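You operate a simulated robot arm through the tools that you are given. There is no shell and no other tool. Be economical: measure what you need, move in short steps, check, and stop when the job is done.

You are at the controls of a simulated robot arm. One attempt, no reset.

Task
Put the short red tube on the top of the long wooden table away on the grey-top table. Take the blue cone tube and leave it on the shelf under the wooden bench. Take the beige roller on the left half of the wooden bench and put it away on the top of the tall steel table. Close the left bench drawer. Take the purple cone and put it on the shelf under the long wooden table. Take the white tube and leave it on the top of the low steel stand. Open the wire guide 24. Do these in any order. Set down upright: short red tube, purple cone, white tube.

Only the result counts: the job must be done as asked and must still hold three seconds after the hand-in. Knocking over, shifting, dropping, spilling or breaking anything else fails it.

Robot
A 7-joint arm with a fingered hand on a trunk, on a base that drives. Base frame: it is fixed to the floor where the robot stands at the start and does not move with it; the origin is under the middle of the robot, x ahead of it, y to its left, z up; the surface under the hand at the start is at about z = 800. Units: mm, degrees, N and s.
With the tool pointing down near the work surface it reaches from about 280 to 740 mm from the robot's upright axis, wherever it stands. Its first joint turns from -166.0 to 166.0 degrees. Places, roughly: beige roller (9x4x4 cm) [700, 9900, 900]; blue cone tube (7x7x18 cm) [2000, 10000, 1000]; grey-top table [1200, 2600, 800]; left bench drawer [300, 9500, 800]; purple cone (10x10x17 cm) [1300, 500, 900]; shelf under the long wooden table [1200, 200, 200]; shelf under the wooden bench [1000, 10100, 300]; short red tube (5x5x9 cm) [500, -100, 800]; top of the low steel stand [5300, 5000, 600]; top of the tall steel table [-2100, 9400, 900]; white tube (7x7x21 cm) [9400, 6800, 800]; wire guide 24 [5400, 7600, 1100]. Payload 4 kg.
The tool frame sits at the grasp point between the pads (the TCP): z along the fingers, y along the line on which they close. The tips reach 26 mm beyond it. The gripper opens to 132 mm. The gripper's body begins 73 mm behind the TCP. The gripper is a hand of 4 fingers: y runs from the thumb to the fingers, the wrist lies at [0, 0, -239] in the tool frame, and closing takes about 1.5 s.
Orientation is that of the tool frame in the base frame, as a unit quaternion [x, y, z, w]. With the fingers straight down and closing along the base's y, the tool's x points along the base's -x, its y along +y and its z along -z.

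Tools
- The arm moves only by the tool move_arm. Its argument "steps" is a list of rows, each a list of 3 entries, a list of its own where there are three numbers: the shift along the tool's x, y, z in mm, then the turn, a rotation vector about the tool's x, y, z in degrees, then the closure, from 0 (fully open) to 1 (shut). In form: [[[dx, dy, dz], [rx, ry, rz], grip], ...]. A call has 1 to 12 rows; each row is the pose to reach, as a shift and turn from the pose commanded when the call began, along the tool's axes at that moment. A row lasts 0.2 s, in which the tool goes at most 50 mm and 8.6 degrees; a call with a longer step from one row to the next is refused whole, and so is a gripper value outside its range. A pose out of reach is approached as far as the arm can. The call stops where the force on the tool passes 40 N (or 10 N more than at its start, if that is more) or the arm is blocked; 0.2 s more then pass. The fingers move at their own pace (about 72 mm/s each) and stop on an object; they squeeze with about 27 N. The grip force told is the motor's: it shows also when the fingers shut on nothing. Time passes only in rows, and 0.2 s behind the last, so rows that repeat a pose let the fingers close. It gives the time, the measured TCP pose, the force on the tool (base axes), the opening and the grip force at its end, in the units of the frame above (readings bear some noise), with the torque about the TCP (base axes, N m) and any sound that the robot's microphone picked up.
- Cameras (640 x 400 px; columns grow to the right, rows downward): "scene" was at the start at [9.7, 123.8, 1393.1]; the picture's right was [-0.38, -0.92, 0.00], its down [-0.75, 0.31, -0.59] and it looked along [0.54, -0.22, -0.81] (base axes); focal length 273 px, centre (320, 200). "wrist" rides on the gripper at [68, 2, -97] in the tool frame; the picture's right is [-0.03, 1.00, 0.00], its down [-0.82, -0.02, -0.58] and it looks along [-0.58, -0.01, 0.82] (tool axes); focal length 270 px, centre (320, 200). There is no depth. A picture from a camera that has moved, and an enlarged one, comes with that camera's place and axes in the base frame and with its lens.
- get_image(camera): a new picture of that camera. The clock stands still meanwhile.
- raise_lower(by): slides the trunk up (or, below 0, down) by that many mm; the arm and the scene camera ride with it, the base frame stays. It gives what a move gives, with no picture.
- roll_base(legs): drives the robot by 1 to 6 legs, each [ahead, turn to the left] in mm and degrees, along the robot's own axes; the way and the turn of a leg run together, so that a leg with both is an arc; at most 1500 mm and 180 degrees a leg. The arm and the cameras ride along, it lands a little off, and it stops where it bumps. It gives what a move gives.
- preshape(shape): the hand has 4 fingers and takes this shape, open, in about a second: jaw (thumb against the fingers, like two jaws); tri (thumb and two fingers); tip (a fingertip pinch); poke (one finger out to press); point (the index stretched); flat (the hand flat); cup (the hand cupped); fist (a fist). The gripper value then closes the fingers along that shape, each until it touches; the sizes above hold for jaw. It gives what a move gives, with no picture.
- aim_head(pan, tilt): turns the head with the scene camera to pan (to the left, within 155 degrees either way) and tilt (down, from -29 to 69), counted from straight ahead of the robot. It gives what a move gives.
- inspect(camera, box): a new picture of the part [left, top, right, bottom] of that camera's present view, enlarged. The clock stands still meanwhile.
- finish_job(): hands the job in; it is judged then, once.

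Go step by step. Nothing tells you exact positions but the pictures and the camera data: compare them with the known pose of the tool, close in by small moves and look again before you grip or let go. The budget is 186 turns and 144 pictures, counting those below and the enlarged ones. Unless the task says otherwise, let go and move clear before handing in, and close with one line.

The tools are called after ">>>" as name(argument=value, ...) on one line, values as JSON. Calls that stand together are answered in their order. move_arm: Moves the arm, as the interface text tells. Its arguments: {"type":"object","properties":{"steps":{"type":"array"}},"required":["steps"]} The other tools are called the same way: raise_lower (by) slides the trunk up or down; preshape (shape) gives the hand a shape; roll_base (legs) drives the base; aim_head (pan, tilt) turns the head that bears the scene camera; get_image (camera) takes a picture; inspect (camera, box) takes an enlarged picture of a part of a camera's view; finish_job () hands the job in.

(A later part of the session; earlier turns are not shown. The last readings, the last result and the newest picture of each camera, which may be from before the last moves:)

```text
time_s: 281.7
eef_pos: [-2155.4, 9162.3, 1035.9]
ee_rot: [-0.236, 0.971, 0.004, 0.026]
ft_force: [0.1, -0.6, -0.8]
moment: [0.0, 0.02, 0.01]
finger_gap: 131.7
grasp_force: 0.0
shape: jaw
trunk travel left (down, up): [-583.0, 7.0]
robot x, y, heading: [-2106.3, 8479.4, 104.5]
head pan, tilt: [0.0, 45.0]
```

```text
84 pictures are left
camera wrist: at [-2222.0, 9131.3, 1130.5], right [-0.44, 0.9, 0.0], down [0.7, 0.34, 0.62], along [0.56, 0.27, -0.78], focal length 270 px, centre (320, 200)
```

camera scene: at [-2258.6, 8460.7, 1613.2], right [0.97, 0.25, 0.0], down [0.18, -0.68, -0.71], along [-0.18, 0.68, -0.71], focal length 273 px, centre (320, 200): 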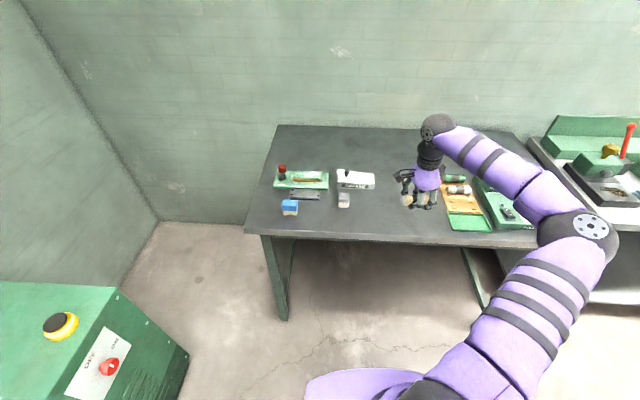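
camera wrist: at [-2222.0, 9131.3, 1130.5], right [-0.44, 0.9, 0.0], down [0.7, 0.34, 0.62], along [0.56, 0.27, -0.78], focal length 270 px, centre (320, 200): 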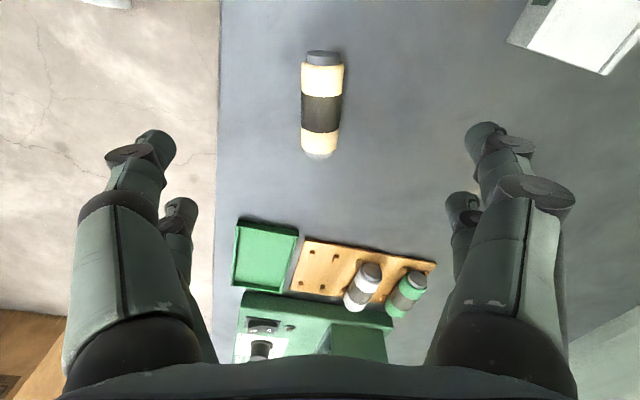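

The beige roller lies on the tall steel table. Next is the blue cone tube at the right end of the wooden bench, so I'll drive along the front of the benches.

>>> roll_base(legs=[[-250, 0], [0, -93.8], [1300, 0], [1300, 0], [1200, 0], [0, 80]])

>>> aim_head(pan=0, tilt=30)

>>> get_image(camera="scene")

```text
time_s: 309.5
eef_pos: [1738.1, 9749.1, 1035.7]
ee_rot: [-0.13, 0.991, 0.001, 0.026]
ft_force: [-0.5, 0.1, -0.6]
moment: [0.0, 0.03, -0.01]
finger_gap: 131.8
grasp_force: 0.0
shape: jaw
trunk travel left (down, up): [-583.0, 7.0]
robot x, y, heading: [1645.3, 9072.0, 92.4]
head pan, tilt: [0.0, 45.0]
```

```text
time_s: 310.3
eef_pos: [1739.4, 9748.5, 1035.5]
ee_rot: [-0.13, 0.991, 0.001, 0.026]
ft_force: [0.9, -0.7, -0.5]
moment: [-0.02, -0.03, 0.0]
finger_gap: 131.9
grasp_force: 0.0
shape: jaw
trunk travel left (down, up): [-583.0, 7.0]
robot x, y, heading: [1640.4, 9072.5, 92.3]
head pan, tilt: [0.0, 30.0]
```

```text
83 pictures are left
camera scene: at [1489.3, 9093.9, 1635.7], right [1.0, 0.04, 0.0], down [0.02, -0.5, -0.87], along [-0.04, 0.86, -0.5], focal length 273 px, centre (320, 200)
```

scene: 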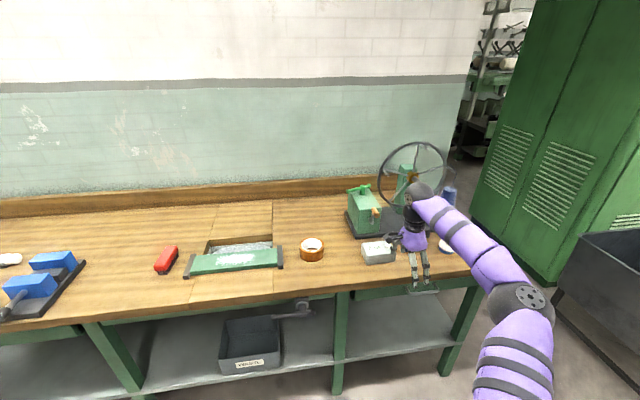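

>>> inspect(camera="scene", box=[340, 120, 500, 300])

>>> get_image(camera="wrist")

```text
2.22 times, centred on (420, 210) of scene
camera zoom: at [1489.3, 9093.9, 1635.7], right [1.0, 0.04, 0.0], down [0.02, -0.5, -0.87], along [-0.04, 0.86, -0.5], focal length 606 px, centre (98, 178)
```

zoom: 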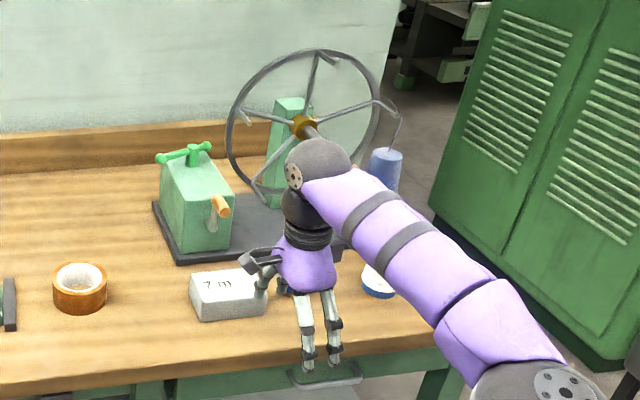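

```text
81 pictures are left
camera wrist: at [1667.8, 9732.4, 1130.1], right [-0.23, 0.97, 0.0], down [0.76, 0.19, 0.62], along [0.6, 0.14, -0.78], focal length 270 px, centre (320, 200)
```

wrist: 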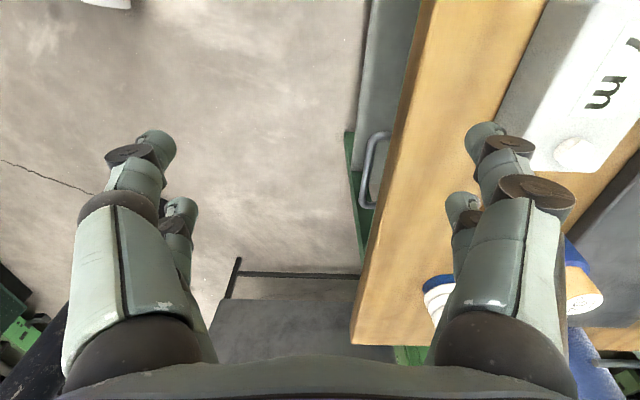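

The arm hides the items at the bench's right end. I'll back off and shift right so the camera sees them.

>>> roll_base(legs=[[-250, 0], [0, -80], [450, 0], [0, 88]])

>>> aim_head(pan=0, tilt=25)

>>> get_image(camera="scene")

>>> inspect(camera="scene", box=[220, 120, 440, 300])

```text
time_s: 318.8
eef_pos: [2768.0, 8964.9, 1034.8]
ee_rot: [0.522, 0.852, -0.027, 0.022]
ft_force: [-11.2, -9.2, -0.2]
moment: [0.0, 0.0, 0.16]
finger_gap: 131.7
grasp_force: 0.0
shape: jaw
trunk travel left (down, up): [-583.0, 7.0]
robot x, y, heading: [2088.3, 8918.3, 15.3]
head pan, tilt: [0.0, 30.0]
stopped in leg 4: the force on the tool passed its limit at 47 N (the readings are from after the stop); the commanded pose is now the measured one
```

```text
time_s: 319.4
eef_pos: [2768.9, 8967.1, 1033.8]
ee_rot: [0.522, 0.852, -0.027, 0.022]
ft_force: [-12.9, -15.0, -2.5]
moment: [0.02, 0.0, -0.03]
finger_gap: 131.9
grasp_force: 0.1
shape: jaw
trunk travel left (down, up): [-583.0, 7.0]
robot x, y, heading: [2089.9, 8919.3, 15.4]
head pan, tilt: [0.0, 25.0]
```

```text
80 pictures are left
camera scene: at [2080.1, 9073.6, 1643.9], right [0.26, -0.96, 0.0], down [-0.41, -0.11, -0.91], along [0.87, 0.24, -0.42], focal length 273 px, centre (320, 200)
```

scene: 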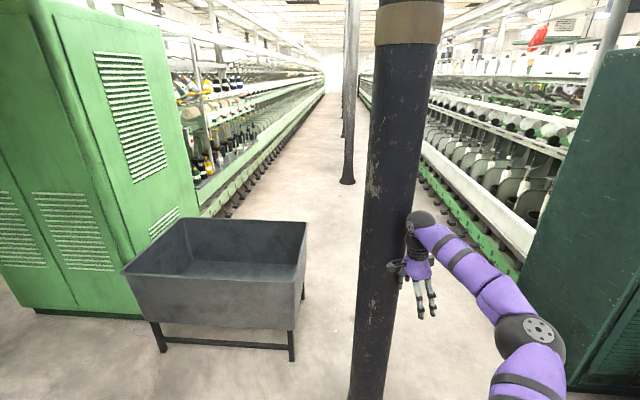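

```text
2.22 times, centred on (330, 210) of scene
camera zoom: at [2080.1, 9073.6, 1643.9], right [0.26, -0.96, 0.0], down [-0.41, -0.11, -0.91], along [0.87, 0.24, -0.42], focal length 606 px, centre (298, 178)
```

zoom: 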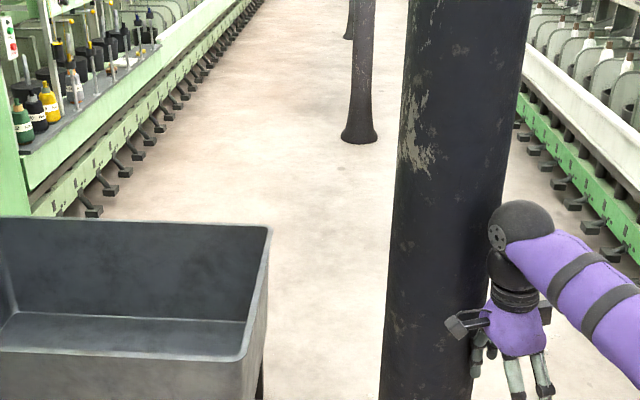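

The hand only touched the fixed pillar. I'll back away and turn toward the bench from there.

>>> roll_base(legs=[[-350, 0], [0, 60]])

>>> aim_head(pan=0, tilt=20)

>>> get_image(camera="scene")

```text
time_s: 324.7
eef_pos: [2036.8, 9446.0, 1035.4]
ee_rot: [0.017, 0.999, -0.011, 0.031]
ft_force: [-0.7, 0.5, 0.0]
moment: [-0.02, 0.01, 0.0]
finger_gap: 132.1
grasp_force: 0.1
shape: jaw
trunk travel left (down, up): [-583.0, 7.0]
robot x, y, heading: [1745.0, 8829.5, 75.9]
head pan, tilt: [0.0, 25.0]
```

```text
time_s: 325.4
eef_pos: [2036.7, 9445.9, 1035.1]
ee_rot: [0.017, 0.999, -0.011, 0.031]
ft_force: [-0.4, -0.2, 0.1]
moment: [0.01, 0.0, 0.01]
finger_gap: 132.0
grasp_force: 0.0
shape: jaw
trunk travel left (down, up): [-583.0, 7.0]
robot x, y, heading: [1748.4, 8826.7, 76.0]
head pan, tilt: [0.0, 20.0]
```

```text
78 pictures are left
camera scene: at [1608.9, 8895.2, 1651.8], right [0.97, -0.24, 0.0], down [-0.08, -0.33, -0.94], along [0.22, 0.91, -0.34], focal length 273 px, centre (320, 200)
```

scene: 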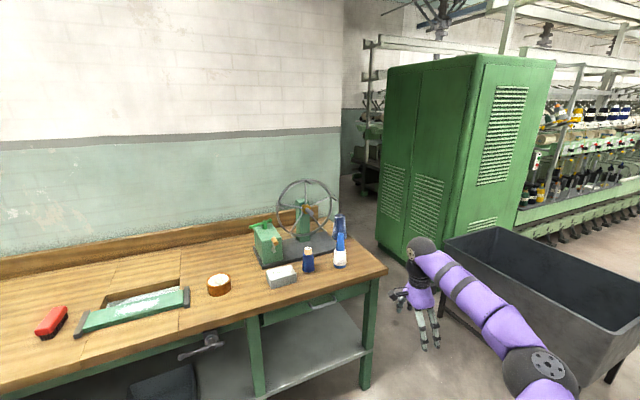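

>>> inspect(camera="scene", box=[240, 170, 400, 300])

```text
3.08 times, centred on (320, 235) of scene
camera zoom: at [1608.9, 8895.2, 1651.8], right [0.97, -0.24, 0.0], down [-0.08, -0.33, -0.94], along [0.22, 0.91, -0.34], focal length 840 px, centre (320, 92)
```

zoom: 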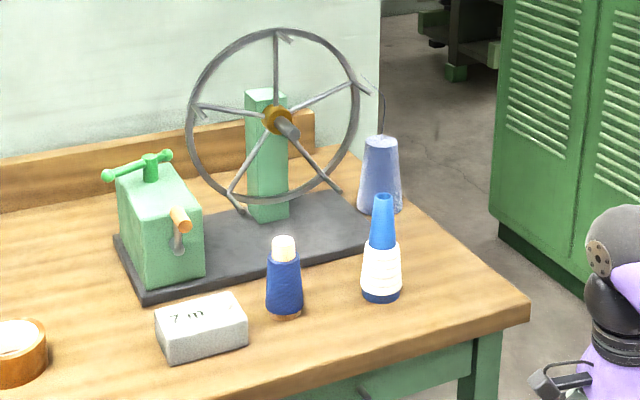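

The target is the white-bodied cone with the blue tube, at about [1973, 9995]. I'll yaw and tilt the hand in free air for a side grasp, then drive to a stand-off.

>>> move_arm(steps=[[[0, 0, 0], [0, 0, -8.5], 0], [[0, 0, 0], [0, 0, -17], 0], [[0, 0, 0], [0, 0, -25.5], 0], [[0, 0, 0], [0, 0, -34], 0], [[0, 0, 0], [0, 0, -42.5], 0], [[0, 0, 0], [0, 0, -51], 0], [[0, 0, 0], [0, 0, -59.5], 0], [[0, 0, 0], [0, 0, -68], 0], [[0, 0, 0], [0, 0, -75], 0]])

>>> move_arm(steps=[[[0, 0, 0], [0, -8.5, 0], 0], [[0, 0, 0], [0, -17, 0], 0], [[0, 0, 0], [0, -25.5, 0], 0], [[0, 0, 0], [0, -34, 0], 0], [[0, 0, 0], [0, -42.5, 0], 0], [[0, 0, 0], [0, -51, 0], 0], [[0, 0, 0], [0, -59, 0], 0], [[0, 0, 0], [0, -62, 0], 0]])

>>> roll_base(legs=[[0, -21.5], [520, 0], [0, 46.2]])

>>> get_image(camera="scene")

>>> get_image(camera="wrist")

```text
time_s: 327.4
eef_pos: [1755.4, 9239.2, 1000.2]
ee_rot: [-0.562, 0.826, -0.028, 0.037]
ft_force: [-0.3, 0.0, 0.1]
moment: [0.05, -0.01, 0.0]
finger_gap: 132.5
grasp_force: 0.0
shape: jaw
out of reach, approached as far as the arm can: row 1, 2, 3, 4, 5, 6, 7, 8, 9
trunk travel left (down, up): [-583.0, 7.0]
robot x, y, heading: [1746.6, 8824.3, 76.1]
head pan, tilt: [0.0, 20.0]
```

```text
time_s: 329.2
eef_pos: [1723.4, 9321.6, 987.3]
ee_rot: [-0.495, 0.689, 0.265, 0.458]
ft_force: [0.1, -0.1, 0.2]
moment: [0.01, 0.01, -0.01]
finger_gap: 132.0
grasp_force: 0.0
shape: jaw
out of reach, approached as far as the arm can: row 4, 5, 6, 7, 8
trunk travel left (down, up): [-583.0, 7.0]
robot x, y, heading: [1745.0, 8827.7, 75.8]
head pan, tilt: [0.0, 20.0]
```

```text
time_s: 335.8
eef_pos: [1826.8, 9693.0, 987.7]
ee_rot: [0.629, -0.569, -0.355, -0.392]
ft_force: [-0.5, 0.4, 0.9]
moment: [-0.02, 0.0, 0.02]
finger_gap: 132.4
grasp_force: 0.0
shape: jaw
trunk travel left (down, up): [-583.0, 7.0]
robot x, y, heading: [2049.2, 9250.5, 100.2]
head pan, tilt: [0.0, 20.0]
```

```text
76 pictures are left
camera scene: at [1897.6, 9255.2, 1651.9], right [0.98, 0.18, 0.0], down [0.06, -0.34, -0.94], along [-0.17, 0.92, -0.34], focal length 273 px, centre (320, 200)
```

scene: 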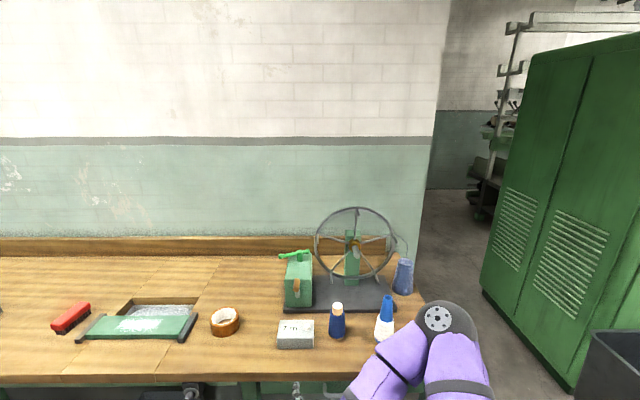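

```text
75 pictures are left
camera wrist: at [1832.4, 9575.7, 970.9], right [-1.0, -0.03, -0.07], down [-0.06, -0.16, 0.99], along [-0.04, 0.99, 0.16], focal length 270 px, centre (320, 200)
```

wrist: 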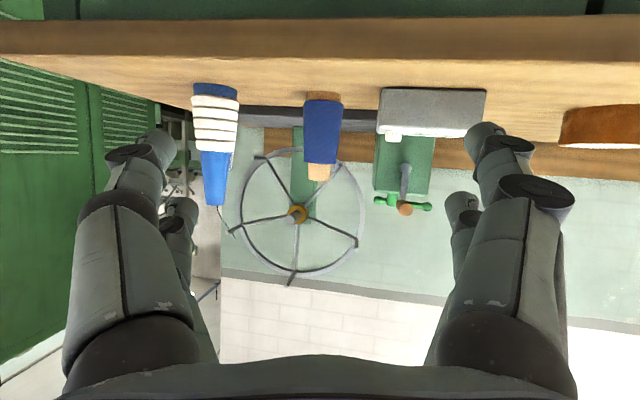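

The cone tube is at about [1986, 10018], its white body between z ≈ 885 and 960. I'll shift the hand right and down, then drive in.

>>> move_arm(steps=[[[15, -42, 7], [0, 0, 1], 0], [[30, -84, 14], [0, 0, 2], 0], [[44, -126, 21], [0, 0, 3.5], 0], [[59, -168, 29], [0, 0, 5], 0], [[74, -211, 36], [0, 0, 5.7], 0]])

>>> roll_base(legs=[[210, 0]])

>>> get_image(camera="wrist")

>>> get_image(camera="scene")

```text
time_s: 337.0
eef_pos: [2044.1, 9756.3, 885.9]
ee_rot: [-0.6, 0.6, 0.374, 0.373]
ft_force: [-0.2, 0.0, -0.7]
moment: [0.03, 0.02, 0.0]
finger_gap: 131.9
grasp_force: 0.1
shape: jaw
out of reach, approached as far as the arm can: row 1, 2, 3, 4, 5
trunk travel left (down, up): [-583.0, 7.0]
robot x, y, heading: [2052.8, 9248.1, 100.7]
head pan, tilt: [0.0, 20.0]
```

```text
time_s: 338.2
eef_pos: [2018.9, 9863.4, 879.6]
ee_rot: [0.609, -0.6, -0.368, -0.364]
ft_force: [0.6, -9.3, 0.4]
moment: [-0.19, 0.08, 0.83]
finger_gap: 131.9
grasp_force: 0.0
shape: jaw
trunk travel left (down, up): [-583.0, 7.0]
robot x, y, heading: [2030.5, 9360.4, 100.8]
head pan, tilt: [0.0, 20.0]
stopped in leg 1: the force on the tool passed its limit at 74 N (the readings are from after the stop); the commanded pose is now the measured one
```

```text
74 pictures are left
camera wrist: at [2018.7, 9745.3, 865.2], right [-1.0, 0.0, 0.02], down [0.02, -0.13, 0.99], along [0.0, 0.99, 0.13], focal length 270 px, centre (320, 200)
```

wrist: 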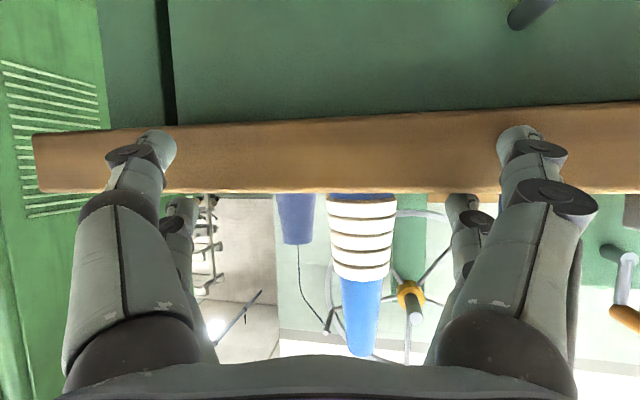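

```text
73 pictures are left
camera scene: at [1876.0, 9366.7, 1651.7], right [0.98, 0.19, 0.0], down [0.06, -0.34, -0.94], along [-0.17, 0.92, -0.34], focal length 273 px, centre (320, 200)
```

scene: 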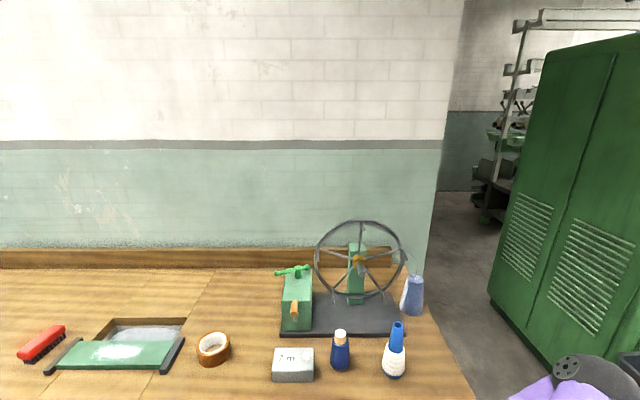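

The hand dropped lower than commanded and touched the bench edge. I'll back off, lower the trunk and raise the arm into the posture that worked for the purple cone.

>>> roll_base(legs=[[-200, 0]])

>>> move_arm(steps=[[[-40, 0, -20], [0, 0, 0], 0], [[-80, 0, -40], [0, 0, 0], 0], [[-120, 0, -60], [0, 0, 0], 0], [[-160, 0, -80], [0, 0, 0], 0], [[-180, 0, -60], [0, 0, 0], 0], [[-200, 0, -30], [0, 0, 0], 0], [[-220, 0, 0], [0, 0, 0], 0], [[-240, 0, 30], [0, 0, 0], 0]])

>>> get_image(camera="scene")

```text
time_s: 339.8
eef_pos: [2056.1, 9664.0, 880.5]
ee_rot: [0.608, -0.601, -0.367, -0.366]
ft_force: [0.3, 0.6, 0.2]
moment: [0.04, 0.0, 0.02]
finger_gap: 131.9
grasp_force: 0.0
shape: jaw
trunk travel left (down, up): [-583.0, 7.0]
robot x, y, heading: [2070.5, 9167.8, 100.8]
head pan, tilt: [0.0, 20.0]
```

```text
time_s: 341.6
eef_pos: [2053.4, 9802.9, 1078.1]
ee_rot: [0.608, -0.601, -0.368, -0.367]
ft_force: [0.9, 0.4, 0.1]
moment: [0.02, 0.0, -0.05]
finger_gap: 132.0
grasp_force: 0.0
shape: jaw
out of reach, approached as far as the arm can: row 1, 2, 3, 4, 5
trunk travel left (down, up): [-583.0, 7.0]
robot x, y, heading: [2069.8, 9164.4, 100.7]
head pan, tilt: [0.0, 20.0]
```

```text
72 pictures are left
camera scene: at [1914.0, 9169.5, 1651.8], right [0.98, 0.19, 0.0], down [0.06, -0.34, -0.94], along [-0.17, 0.92, -0.34], focal length 273 px, centre (320, 200)
```

scene: 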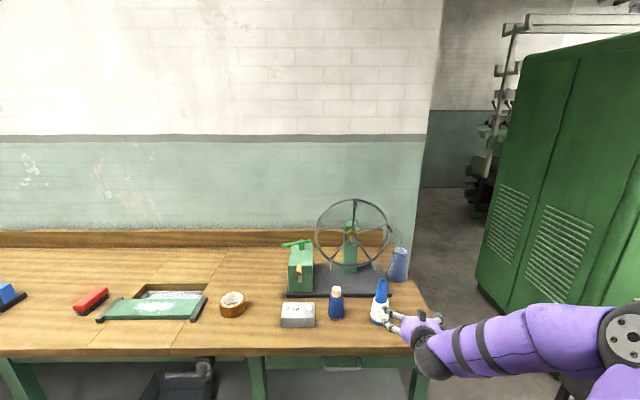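

Now the hand has a comfortable posture. I'll lower the trunk 150 mm, nudge left and look.

>>> raise_lower(by=-150)

>>> move_arm(steps=[[[0, 26, 0], [0, 0, 0], 0]])

>>> roll_base(legs=[[90, 0]])

>>> get_image(camera="wrist")

```text
time_s: 343.4
eef_pos: [2054.0, 9802.4, 928.6]
ee_rot: [0.608, -0.601, -0.368, -0.365]
ft_force: [-0.4, 0.0, 0.7]
moment: [-0.01, -0.02, -0.01]
finger_gap: 132.2
grasp_force: 0.0
shape: jaw
trunk travel left (down, up): [-433.0, 157.0]
robot x, y, heading: [2067.2, 9162.7, 100.9]
head pan, tilt: [0.0, 20.0]
```

```text
time_s: 343.8
eef_pos: [2029.5, 9802.3, 929.5]
ee_rot: [0.608, -0.601, -0.368, -0.366]
ft_force: [0.4, 0.4, -0.3]
moment: [-0.01, 0.05, 0.06]
finger_gap: 132.3
grasp_force: 0.0
shape: jaw
trunk travel left (down, up): [-433.0, 157.0]
robot x, y, heading: [2068.0, 9166.5, 100.8]
head pan, tilt: [0.0, 20.0]
```

```text
time_s: 344.9
eef_pos: [2011.6, 9891.6, 930.2]
ee_rot: [0.608, -0.601, -0.368, -0.366]
ft_force: [0.5, -0.8, -0.2]
moment: [0.02, 0.01, 0.0]
finger_gap: 132.2
grasp_force: 0.0
shape: jaw
trunk travel left (down, up): [-433.0, 157.0]
robot x, y, heading: [2053.4, 9254.1, 100.6]
head pan, tilt: [0.0, 20.0]
```

```text
71 pictures are left
camera wrist: at [2011.8, 9774.1, 914.6], right [-1.0, 0.0, 0.02], down [0.02, -0.14, 0.99], along [0.0, 0.99, 0.14], focal length 270 px, centre (320, 200)
```

wrist: 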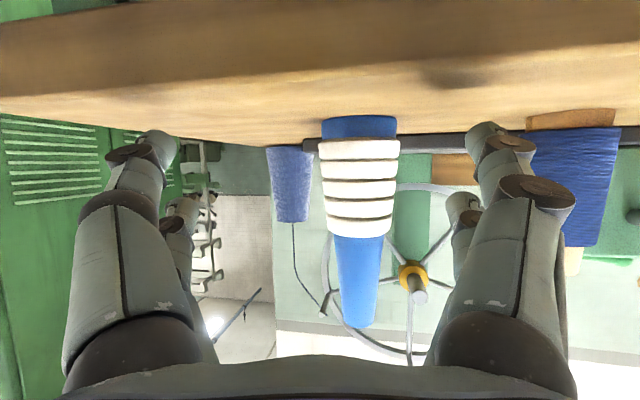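

The cone is about 130 mm ahead and slightly left. I'll nudge left and drive in.

>>> move_arm(steps=[[[0, 12, 0], [0, 0, 0], 0]])

>>> roll_base(legs=[[130, 0]])

>>> get_image(camera="wrist")

```text
time_s: 345.3
eef_pos: [2000.7, 9890.8, 930.2]
ee_rot: [0.608, -0.601, -0.368, -0.366]
ft_force: [0.1, -0.2, -0.4]
moment: [0.0, 0.02, -0.03]
finger_gap: 132.0
grasp_force: 0.0
shape: jaw
trunk travel left (down, up): [-433.0, 157.0]
robot x, y, heading: [2048.2, 9259.4, 101.2]
head pan, tilt: [0.0, 20.0]
```

```text
time_s: 346.6
eef_pos: [1976.9, 10016.5, 928.4]
ee_rot: [0.608, -0.601, -0.367, -0.366]
ft_force: [0.4, -0.4, 0.1]
moment: [0.04, 0.01, 0.01]
finger_gap: 131.9
grasp_force: 0.2
shape: jaw
trunk travel left (down, up): [-433.0, 157.0]
robot x, y, heading: [2025.0, 9376.7, 100.5]
head pan, tilt: [0.0, 20.0]
```

```text
70 pictures are left
camera wrist: at [1976.6, 9900.0, 914.2], right [-1.0, 0.0, 0.02], down [0.02, -0.14, 0.99], along [0.0, 0.99, 0.14], focal length 270 px, centre (320, 200)
```

wrist: 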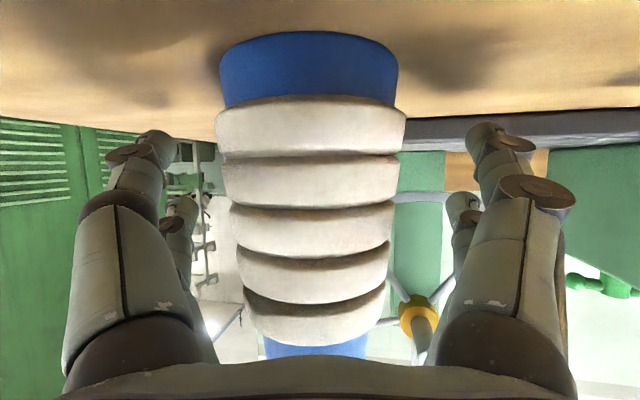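

The cone is centred in the grip. I'll close and lift.

>>> move_arm(steps=[[[0, 0, 0], [0, 0, 0], 1], [[0, 0, 0], [0, 0, 0], 1], [[0, 0, 0], [0, 0, 0], 1], [[0, 0, 0], [0, 0, 0], 1], [[0, 0, 0], [0, 0, 0], 1], [[0, 0, 0], [0, 0, 0], 1], [[0, 0, 0], [0, 0, 0], 1], [[0, 0, 0], [0, 0, 0], 1]])

>>> raise_lower(by=60)

>>> get_image(camera="wrist")

```text
time_s: 348.4
eef_pos: [1977.1, 10016.4, 929.3]
ee_rot: [0.609, -0.601, -0.368, -0.365]
ft_force: [-0.2, -0.1, 0.4]
moment: [0.01, 0.0, 0.02]
finger_gap: 5.1
grasp_force: 27.0
shape: jaw
trunk travel left (down, up): [-433.0, 157.0]
robot x, y, heading: [2025.9, 9383.7, 100.8]
head pan, tilt: [0.0, 20.0]
```

```text
time_s: 349.4
eef_pos: [1976.7, 10017.0, 988.4]
ee_rot: [0.609, -0.6, -0.368, -0.365]
ft_force: [0.9, -1.3, 0.4]
moment: [0.01, 0.0, 0.0]
finger_gap: 4.9
grasp_force: 27.3
shape: jaw
trunk travel left (down, up): [-493.0, 97.0]
robot x, y, heading: [2028.1, 9381.7, 100.8]
head pan, tilt: [0.0, 20.0]
```

```text
69 pictures are left
camera wrist: at [1976.6, 9900.0, 974.2], right [-1.0, 0.0, 0.02], down [0.02, -0.14, 0.99], along [0.0, 0.99, 0.14], focal length 270 px, centre (320, 200)
```

wrist: 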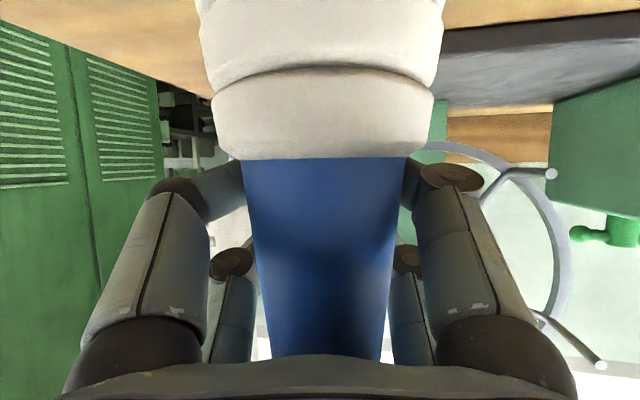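

The fingers seem to have slid up the cone without lifting it. I'll look from the scene camera.

>>> aim_head(pan=-8, tilt=40)

>>> inspect(camera="scene", box=[260, 140, 500, 290])

```text
time_s: 350.2
eef_pos: [1976.8, 10015.5, 988.4]
ee_rot: [0.608, -0.602, -0.367, -0.366]
ft_force: [-0.1, -0.2, 0.7]
moment: [0.02, -0.01, 0.0]
finger_gap: 5.0
grasp_force: 27.2
shape: jaw
trunk travel left (down, up): [-493.0, 97.0]
robot x, y, heading: [2029.0, 9381.1, 100.6]
head pan, tilt: [-8.0, 40.0]
```

```text
2.67 times, centred on (380, 215) of scene
camera zoom: at [1886.7, 9377.4, 1530.5], right [1.0, 0.05, 0.0], down [0.03, -0.64, -0.77], along [-0.04, 0.77, -0.64], focal length 728 px, centre (160, 160)
```

zoom: 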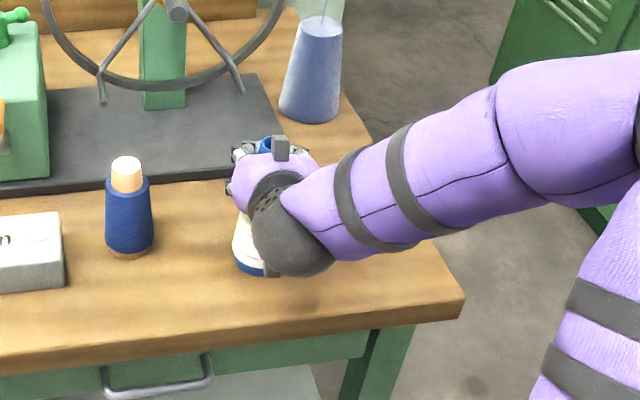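

The cone still stands on the bench. I'll open, lower again to a slightly lower height and re-centre so that the finger pads do the squeezing.

>>> move_arm(steps=[[[0, 0, 0], [0, 0, 0], 0.8], [[0, 0, 0], [0, 0, 0], 0.6], [[0, 0, 0], [0, 0, 0], 0.4], [[0, 0, 0], [0, 0, 0], 0.2], [[0, 0, 0], [0, 0, 0], 0], [[0, 0, 0], [0, 0, 0], 0], [[0, 0, 0], [0, 0, 0], 0]])

>>> raise_lower(by=-64)

>>> get_image(camera="wrist")

```text
time_s: 351.8
eef_pos: [1975.8, 10017.5, 989.1]
ee_rot: [0.607, -0.601, -0.367, -0.367]
ft_force: [-0.2, 0.0, 0.9]
moment: [-0.02, -0.02, -0.01]
finger_gap: 131.8
grasp_force: 0.1
shape: jaw
trunk travel left (down, up): [-493.0, 97.0]
robot x, y, heading: [2029.2, 9379.9, 100.7]
head pan, tilt: [-8.0, 40.0]
```

```text
time_s: 352.8
eef_pos: [1976.6, 10016.8, 925.1]
ee_rot: [0.608, -0.601, -0.367, -0.366]
ft_force: [0.1, -0.1, 0.4]
moment: [0.0, 0.02, -0.02]
finger_gap: 131.9
grasp_force: 0.0
shape: jaw
trunk travel left (down, up): [-429.0, 161.0]
robot x, y, heading: [2029.1, 9376.9, 100.8]
head pan, tilt: [-8.0, 40.0]
```

```text
67 pictures are left
camera wrist: at [1976.6, 9899.9, 910.2], right [-1.0, 0.0, 0.02], down [0.02, -0.14, 0.99], along [0.0, 0.99, 0.14], focal length 270 px, centre (320, 200)
```

wrist: 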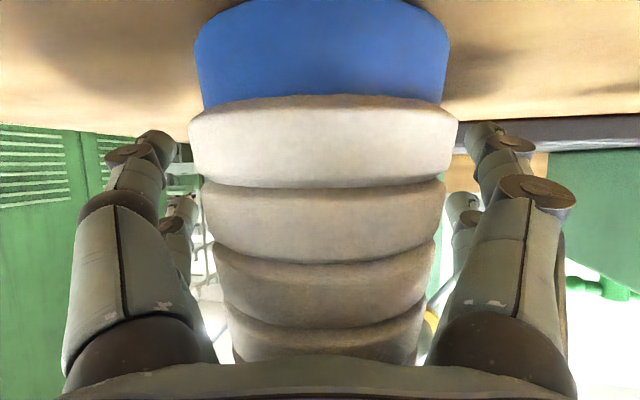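

The cone slid about 30 mm toward the palm. I'll pull the hand back 46 mm so the pads sit at the cone's centre, then close again.

>>> move_arm(steps=[[[11, 0, -20], [0, 0, 0], 0], [[21, 0, -41], [0, 0, 0], 0], [[21, 0, -41], [0, 0, 0], 1], [[21, 0, -41], [0, 0, 0], 1], [[21, 0, -41], [0, 0, 0], 1], [[21, 0, -41], [0, 0, 0], 1], [[21, 0, -41], [0, 0, 0], 1], [[21, 0, -41], [0, 0, 0], 1], [[21, 0, -41], [0, 0, 0], 1], [[21, 0, -41], [0, 0, 0], 1]])

>>> get_image(camera="wrist")

```text
time_s: 355.0
eef_pos: [1977.8, 9971.4, 926.4]
ee_rot: [0.609, -0.6, -0.369, -0.365]
ft_force: [-0.7, 3.1, 12.3]
moment: [-0.25, -0.08, 0.03]
finger_gap: 40.4
grasp_force: 26.7
shape: jaw
trunk travel left (down, up): [-429.0, 161.0]
robot x, y, heading: [2026.8, 9378.9, 100.7]
head pan, tilt: [-8.0, 40.0]
```

```text
66 pictures are left
camera wrist: at [1977.6, 9854.7, 911.2], right [-1.0, 0.0, 0.02], down [0.02, -0.14, 0.99], along [0.0, 0.99, 0.14], focal length 270 px, centre (320, 200)
```

wrist: 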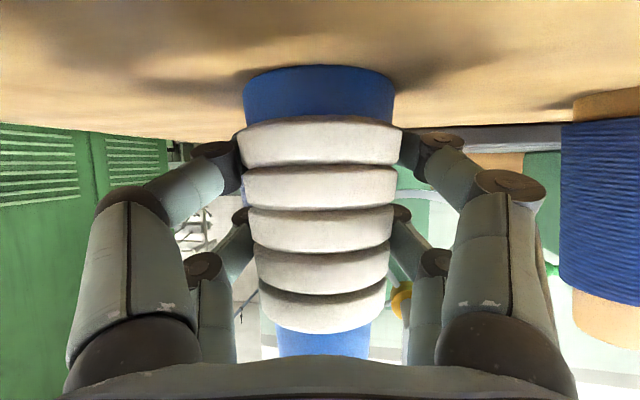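

The gap now reads 40 mm with the cone squeezed between the pads. I'll lift and check.

>>> raise_lower(by=60)

>>> get_image(camera="wrist")

```text
time_s: 356.0
eef_pos: [1978.5, 9971.1, 985.5]
ee_rot: [0.608, -0.602, -0.367, -0.366]
ft_force: [-0.1, 0.2, -0.3]
moment: [-0.01, -0.02, 0.03]
finger_gap: 37.5
grasp_force: 27.0
shape: jaw
trunk travel left (down, up): [-489.0, 101.0]
robot x, y, heading: [2028.2, 9377.2, 100.5]
head pan, tilt: [-8.0, 40.0]
```

```text
65 pictures are left
camera wrist: at [1977.7, 9854.5, 970.2], right [-1.0, 0.0, 0.02], down [0.02, -0.13, 0.99], along [0.0, 0.99, 0.13], focal length 270 px, centre (320, 200)
```

wrist: 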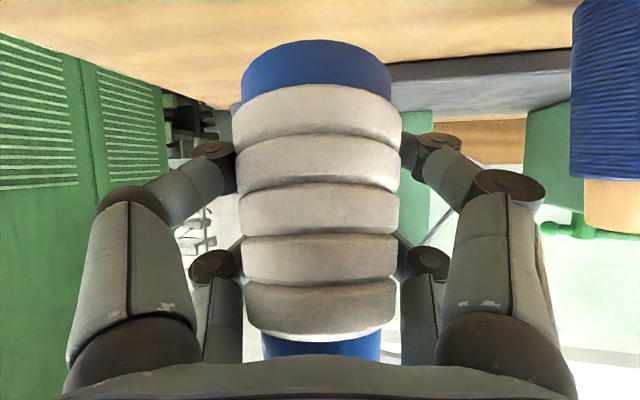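

The cone is lifted. I'll back off and lower the hand toward shelf height in the open.

>>> roll_base(legs=[[-320, 0]])

>>> raise_lower(by=-445)

>>> move_arm(steps=[[[35, 15, 18], [0, 0, 0], 1], [[70, 30, 37], [0, 0, 0], 1], [[105, 45, 55], [0, 0, 0], 1], [[133, 60, 70], [0, 0, 0], 1]])

>>> aim_head(pan=0, tilt=35)

>>> get_image(camera="scene")

>>> get_image(camera="wrist")

```text
time_s: 358.2
eef_pos: [2037.8, 9652.4, 985.0]
ee_rot: [0.609, -0.6, -0.368, -0.365]
ft_force: [-0.5, 0.2, -0.3]
moment: [0.03, -0.01, -0.03]
finger_gap: 37.5
grasp_force: 27.1
shape: jaw
trunk travel left (down, up): [-489.0, 101.0]
robot x, y, heading: [2084.0, 9058.6, 100.7]
head pan, tilt: [-8.0, 40.0]
```

```text
refused: -445 is not a number from -400 to 400
```

```text
time_s: 359.2
eef_pos: [1977.9, 9651.0, 834.3]
ee_rot: [0.609, -0.6, -0.368, -0.366]
ft_force: [-0.2, -0.2, -1.1]
moment: [-0.02, 0.02, 0.03]
finger_gap: 37.3
grasp_force: 27.1
shape: jaw
trunk travel left (down, up): [-489.0, 101.0]
robot x, y, heading: [2080.7, 9061.8, 100.9]
head pan, tilt: [-8.0, 40.0]
```

```text
time_s: 359.9
eef_pos: [1977.5, 9651.3, 834.3]
ee_rot: [0.608, -0.601, -0.368, -0.367]
ft_force: [0.7, -0.2, 0.2]
moment: [0.02, 0.01, 0.03]
finger_gap: 37.5
grasp_force: 27.4
shape: jaw
trunk travel left (down, up): [-489.0, 101.0]
robot x, y, heading: [2090.2, 9062.2, 101.0]
head pan, tilt: [0.0, 35.0]
```

```text
64 pictures are left
camera scene: at [1934.7, 9060.0, 1534.0], right [0.98, 0.19, 0.0], down [0.11, -0.56, -0.82], along [-0.15, 0.8, -0.57], focal length 273 px, centre (320, 200)
```

scene: 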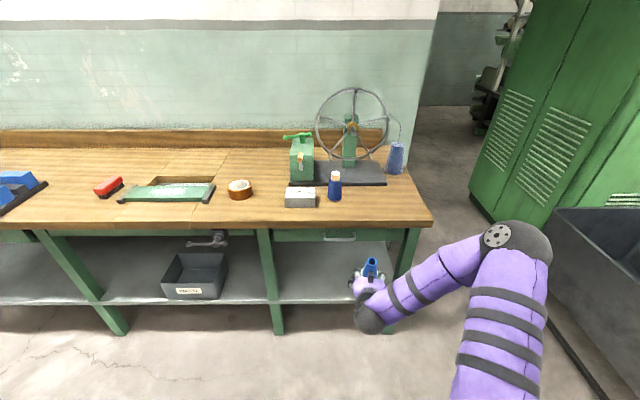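

```text
63 pictures are left
camera wrist: at [1977.6, 9534.4, 819.7], right [-1.0, 0.0, 0.02], down [0.02, -0.14, 0.99], along [0.0, 0.99, 0.14], focal length 270 px, centre (320, 200)
```

wrist: 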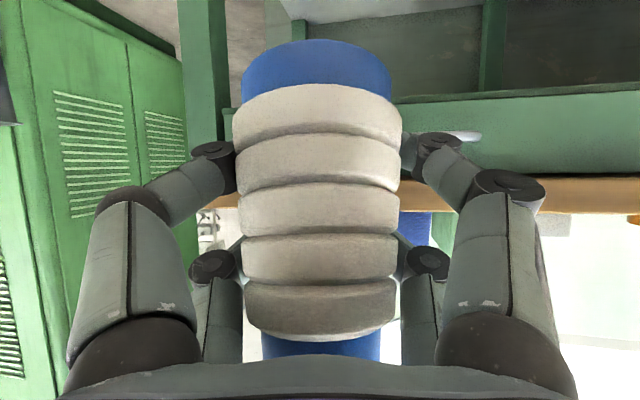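

The right section of the shelf, x ≈ 1720–2140, is free. I'll lower the trunk 400 mm and the arm a little, then check before driving in.

>>> raise_lower(by=-400)

>>> move_arm(steps=[[[35, 0, 18], [0, 0, 0], 1], [[40, 0, 21], [0, 0, 0], 1]])

>>> get_image(camera="wrist")

>>> get_image(camera="scene")

```text
time_s: 363.7
eef_pos: [1977.4, 9652.5, 434.9]
ee_rot: [0.609, -0.601, -0.368, -0.366]
ft_force: [0.0, 0.4, -0.1]
moment: [0.01, 0.0, 0.01]
finger_gap: 37.5
grasp_force: 26.9
shape: jaw
trunk travel left (down, up): [-89.0, 501.0]
robot x, y, heading: [2090.1, 9057.2, 100.7]
head pan, tilt: [0.0, 35.0]
```

```text
time_s: 364.3
eef_pos: [1977.0, 9651.7, 388.7]
ee_rot: [0.608, -0.6, -0.369, -0.366]
ft_force: [-0.3, -0.4, -0.6]
moment: [0.02, 0.0, 0.0]
finger_gap: 37.3
grasp_force: 27.2
shape: jaw
trunk travel left (down, up): [-89.0, 501.0]
robot x, y, heading: [2087.8, 9059.5, 100.9]
head pan, tilt: [0.0, 35.0]
```

```text
62 pictures are left
camera wrist: at [1977.1, 9533.8, 373.7], right [-1.0, 0.0, 0.02], down [0.02, -0.14, 0.99], along [0.0, 0.99, 0.14], focal length 270 px, centre (320, 200)
```

wrist: 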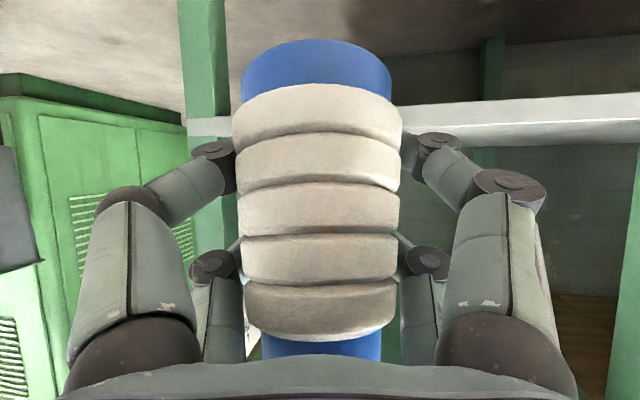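

```text
61 pictures are left
camera scene: at [1934.6, 9059.9, 1134.0], right [0.98, 0.19, 0.0], down [0.11, -0.56, -0.82], along [-0.15, 0.8, -0.57], focal length 273 px, centre (320, 200)
```

scene: 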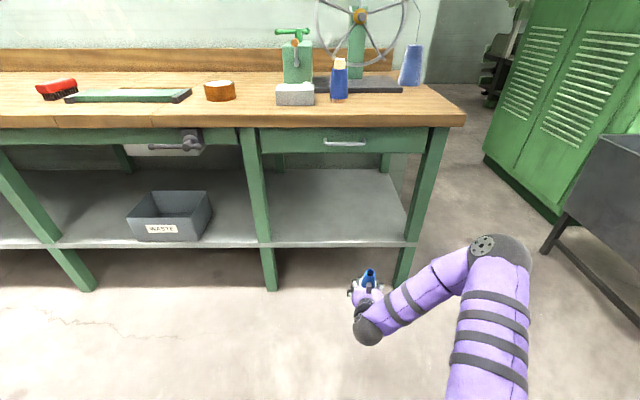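

The shelf surface is near z = 330, so I'll raise 50 mm for clearance and drive in 370 mm.

>>> raise_lower(by=50)

>>> roll_base(legs=[[370, 0]])

>>> get_image(camera="scene")

>>> get_image(camera="wrist")

```text
time_s: 365.2
eef_pos: [1977.9, 9650.8, 439.0]
ee_rot: [0.608, -0.601, -0.368, -0.366]
ft_force: [0.4, 0.7, -0.4]
moment: [0.02, 0.03, 0.04]
finger_gap: 37.6
grasp_force: 27.5
shape: jaw
trunk travel left (down, up): [-139.0, 451.0]
robot x, y, heading: [2087.7, 9059.2, 100.8]
head pan, tilt: [0.0, 35.0]
```

```text
time_s: 367.6
eef_pos: [1911.3, 10013.4, 438.7]
ee_rot: [0.607, -0.602, -0.367, -0.367]
ft_force: [0.1, 0.4, 0.1]
moment: [0.03, 0.04, -0.06]
finger_gap: 37.6
grasp_force: 27.1
shape: jaw
trunk travel left (down, up): [-139.0, 451.0]
robot x, y, heading: [2021.0, 9424.6, 100.6]
head pan, tilt: [0.0, 35.0]
```

```text
60 pictures are left
camera scene: at [1866.7, 9423.8, 1184.0], right [0.98, 0.18, 0.0], down [0.1, -0.56, -0.82], along [-0.15, 0.81, -0.57], focal length 273 px, centre (320, 200)
```

scene: 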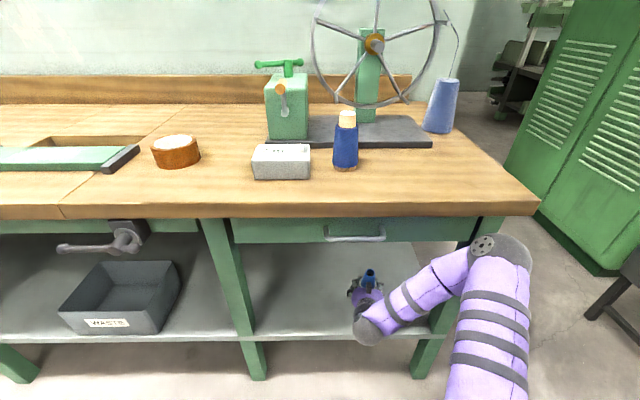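

```text
59 pictures are left
camera wrist: at [1911.6, 9897.4, 423.9], right [-1.0, 0.01, 0.02], down [0.02, -0.14, 0.99], along [0.01, 0.99, 0.14], focal length 270 px, centre (320, 200)
```

wrist: 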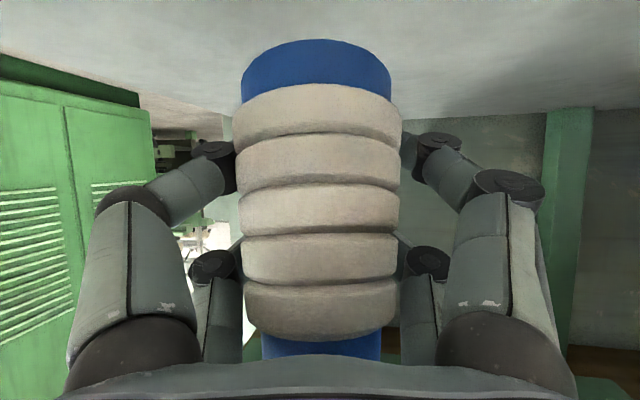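

The hand is over the shelf. I'll lower to contact.

>>> move_arm(steps=[[[22, 0, 12], [0, 0, 0], 1], [[31, 0, 16], [0, 0, 0], 1], [[38, 0, 20], [0, 0, 0], 1], [[45, 0, 23], [0, 0, 0], 1], [[52, 0, 27], [0, 0, 0], 1], [[59, 0, 31], [0, 0, 0], 1], [[66, 0, 34], [0, 0, 0], 1], [[73, 0, 38], [0, 0, 0], 1], [[80, 0, 42], [0, 0, 0], 1]])

>>> get_image(camera="wrist")

```text
time_s: 369.1
eef_pos: [1912.2, 10021.2, 381.2]
ee_rot: [0.601, -0.598, -0.376, -0.375]
ft_force: [1.6, -0.5, 16.1]
moment: [-0.53, -0.1, 0.06]
finger_gap: 36.8
grasp_force: 26.7
shape: jaw
trunk travel left (down, up): [-139.0, 451.0]
robot x, y, heading: [2018.5, 9424.1, 100.8]
head pan, tilt: [0.0, 35.0]
stopped in row 7: the force on the tool passed its limit at 44 N (the readings are from after the stop); the commanded pose is now the measured one
```

```text
58 pictures are left
camera wrist: at [1910.7, 9904.1, 361.1], right [-1.0, 0.01, 0.02], down [0.02, -0.16, 0.99], along [0.01, 0.99, 0.16], focal length 270 px, centre (320, 200)
```

wrist: 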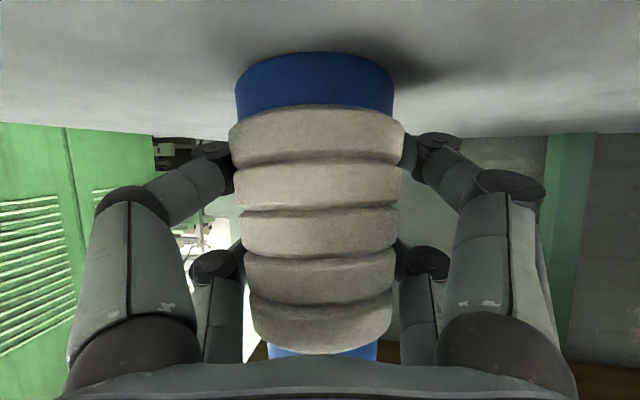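

It is resting on the shelf. I'll open gently, then back out.

>>> move_arm(steps=[[[-2, 0, 0], [0, 0, 0], 0.85], [[-2, 0, 0], [0, 0, 0], 0.7], [[-2, 0, 0], [0, 0, 0], 0.55], [[-2, 0, 0], [0, 0, 0], 0.4], [[-2, 0, 0], [0, 0, 0], 0.2], [[-2, 0, 0], [0, 0, 0], 0], [[-2, 0, 0], [0, 0, 0], 0], [[-2, 0, 0], [0, 0, 0], 0], [[-2, 0, 0], [0, 0, 0], 0]])

>>> roll_base(legs=[[-400, 0]])

>>> get_image(camera="wrist")

>>> get_image(camera="scene")

```text
time_s: 371.1
eef_pos: [1910.4, 10020.6, 378.4]
ee_rot: [0.603, -0.599, -0.374, -0.373]
ft_force: [0.3, -0.9, -0.3]
moment: [0.01, 0.0, 0.03]
finger_gap: 132.1
grasp_force: 0.0
shape: jaw
trunk travel left (down, up): [-139.0, 451.0]
robot x, y, heading: [2020.6, 9423.0, 100.5]
head pan, tilt: [0.0, 35.0]
```

```text
time_s: 373.6
eef_pos: [1984.2, 9625.8, 377.9]
ee_rot: [0.602, -0.6, -0.372, -0.373]
ft_force: [-0.5, -0.1, 0.6]
moment: [0.02, 0.0, -0.02]
finger_gap: 131.8
grasp_force: 0.1
shape: jaw
trunk travel left (down, up): [-139.0, 451.0]
robot x, y, heading: [2094.1, 9031.3, 100.4]
head pan, tilt: [0.0, 35.0]
```

```text
57 pictures are left
camera wrist: at [1983.0, 9509.7, 361.0], right [-1.0, 0.01, 0.02], down [0.02, -0.16, 0.99], along [0.01, 0.99, 0.16], focal length 270 px, centre (320, 200)
```

wrist: 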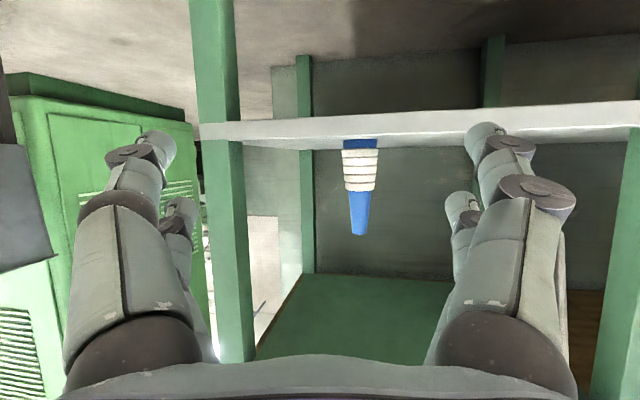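

```text
56 pictures are left
camera scene: at [1939.5, 9029.9, 1184.0], right [0.98, 0.18, 0.0], down [0.1, -0.56, -0.82], along [-0.15, 0.81, -0.57], focal length 273 px, centre (320, 200)
```

scene: 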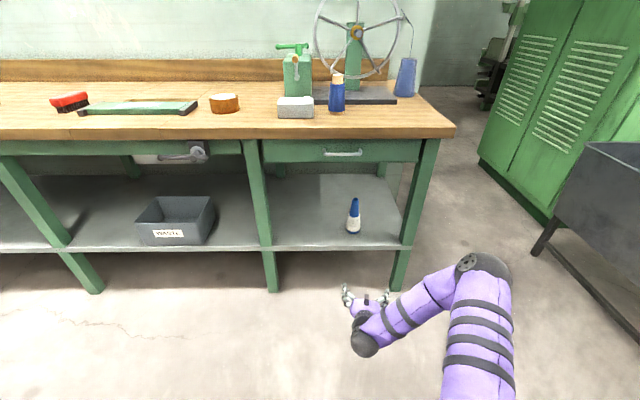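

The cone tube stands on the bench shelf. Next is wire guide 24 on the machine row, so I'll raise the hand, back out and drive into the aisle.

>>> raise_lower(by=350)

>>> roll_base(legs=[[-600, 0], [0, -96], [1200, 0]])

>>> aim_head(pan=-10, tilt=10)

>>> get_image(camera="scene")

```text
time_s: 377.0
eef_pos: [1983.3, 9626.4, 728.9]
ee_rot: [0.602, -0.599, -0.374, -0.373]
ft_force: [-0.4, 0.2, 0.8]
moment: [0.02, 0.0, -0.03]
finger_gap: 132.1
grasp_force: 0.0
shape: jaw
trunk travel left (down, up): [-489.0, 101.0]
robot x, y, heading: [2090.8, 9034.0, 100.7]
head pan, tilt: [0.0, 35.0]
```

```text
time_s: 390.7
eef_pos: [4018.0, 8595.4, 728.4]
ee_rot: [0.036, 0.849, -0.024, 0.527]
ft_force: [-1.6, 0.1, -0.2]
moment: [-0.04, 0.0, -0.01]
finger_gap: 131.6
grasp_force: 0.0
shape: jaw
trunk travel left (down, up): [-489.0, 101.0]
robot x, y, heading: [3415.0, 8540.6, 5.3]
head pan, tilt: [0.0, 35.0]
```

```text
time_s: 391.6
eef_pos: [4017.2, 8594.6, 728.1]
ee_rot: [0.037, 0.849, -0.024, 0.527]
ft_force: [0.3, 0.2, 0.0]
moment: [-0.01, -0.01, 0.02]
finger_gap: 131.8
grasp_force: 0.0
shape: jaw
trunk travel left (down, up): [-489.0, 101.0]
robot x, y, heading: [3411.7, 8538.6, 5.2]
head pan, tilt: [-10.0, 10.0]
```

```text
55 pictures are left
camera scene: at [3436.2, 8678.0, 1574.1], right [-0.08, -1.0, 0.0], down [-0.17, 0.01, -0.98], along [0.98, -0.08, -0.17], focal length 273 px, centre (320, 200)
```

scene: 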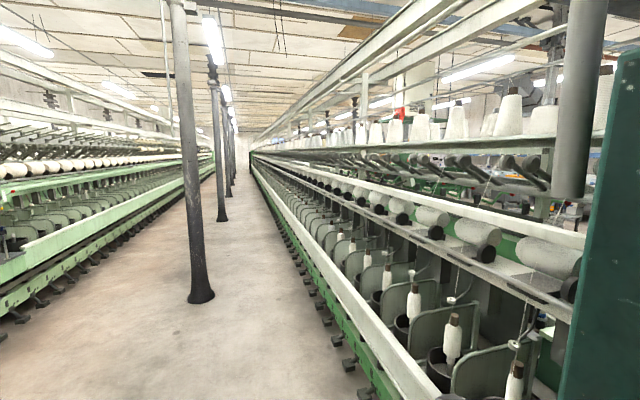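

Guide 24, at y ≈ 7600, lies behind this face, so it must be on the south side of the machine. I'll go around by way of the west end and look.

>>> roll_base(legs=[[-1000, 0], [0, -90]])

>>> aim_head(pan=10, tilt=15)

>>> get_image(camera="scene")

```text
time_s: 400.9
eef_pos: [2506.6, 7845.1, 728.6]
ee_rot: [0.615, 0.587, -0.382, 0.363]
ft_force: [-0.1, -0.4, -0.1]
moment: [0.01, 0.02, 0.01]
finger_gap: 131.9
grasp_force: 0.1
shape: jaw
trunk travel left (down, up): [-489.0, 101.0]
robot x, y, heading: [2430.9, 8446.3, -82.5]
head pan, tilt: [-10.0, 10.0]
```

```text
time_s: 401.7
eef_pos: [2507.1, 7846.0, 728.3]
ee_rot: [0.615, 0.586, -0.383, 0.363]
ft_force: [0.1, 0.6, 0.9]
moment: [0.0, 0.0, 0.02]
finger_gap: 131.6
grasp_force: 0.2
shape: jaw
trunk travel left (down, up): [-489.0, 101.0]
robot x, y, heading: [2430.2, 8444.1, -82.6]
head pan, tilt: [10.0, 15.0]
```

```text
54 pictures are left
camera scene: at [2604.3, 8434.2, 1566.0], right [-0.95, -0.3, 0.0], down [-0.08, 0.25, -0.97], along [0.29, -0.92, -0.26], focal length 273 px, centre (320, 200)
```

scene: 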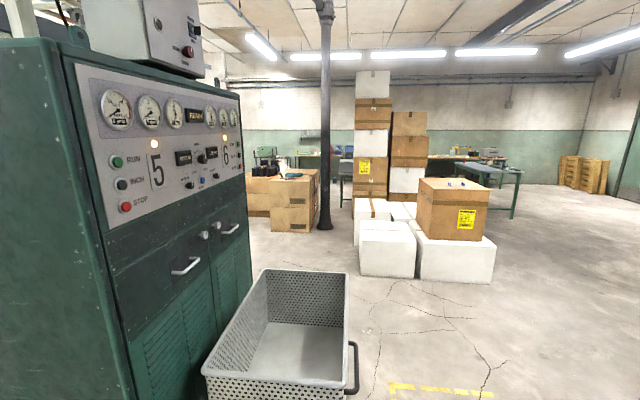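

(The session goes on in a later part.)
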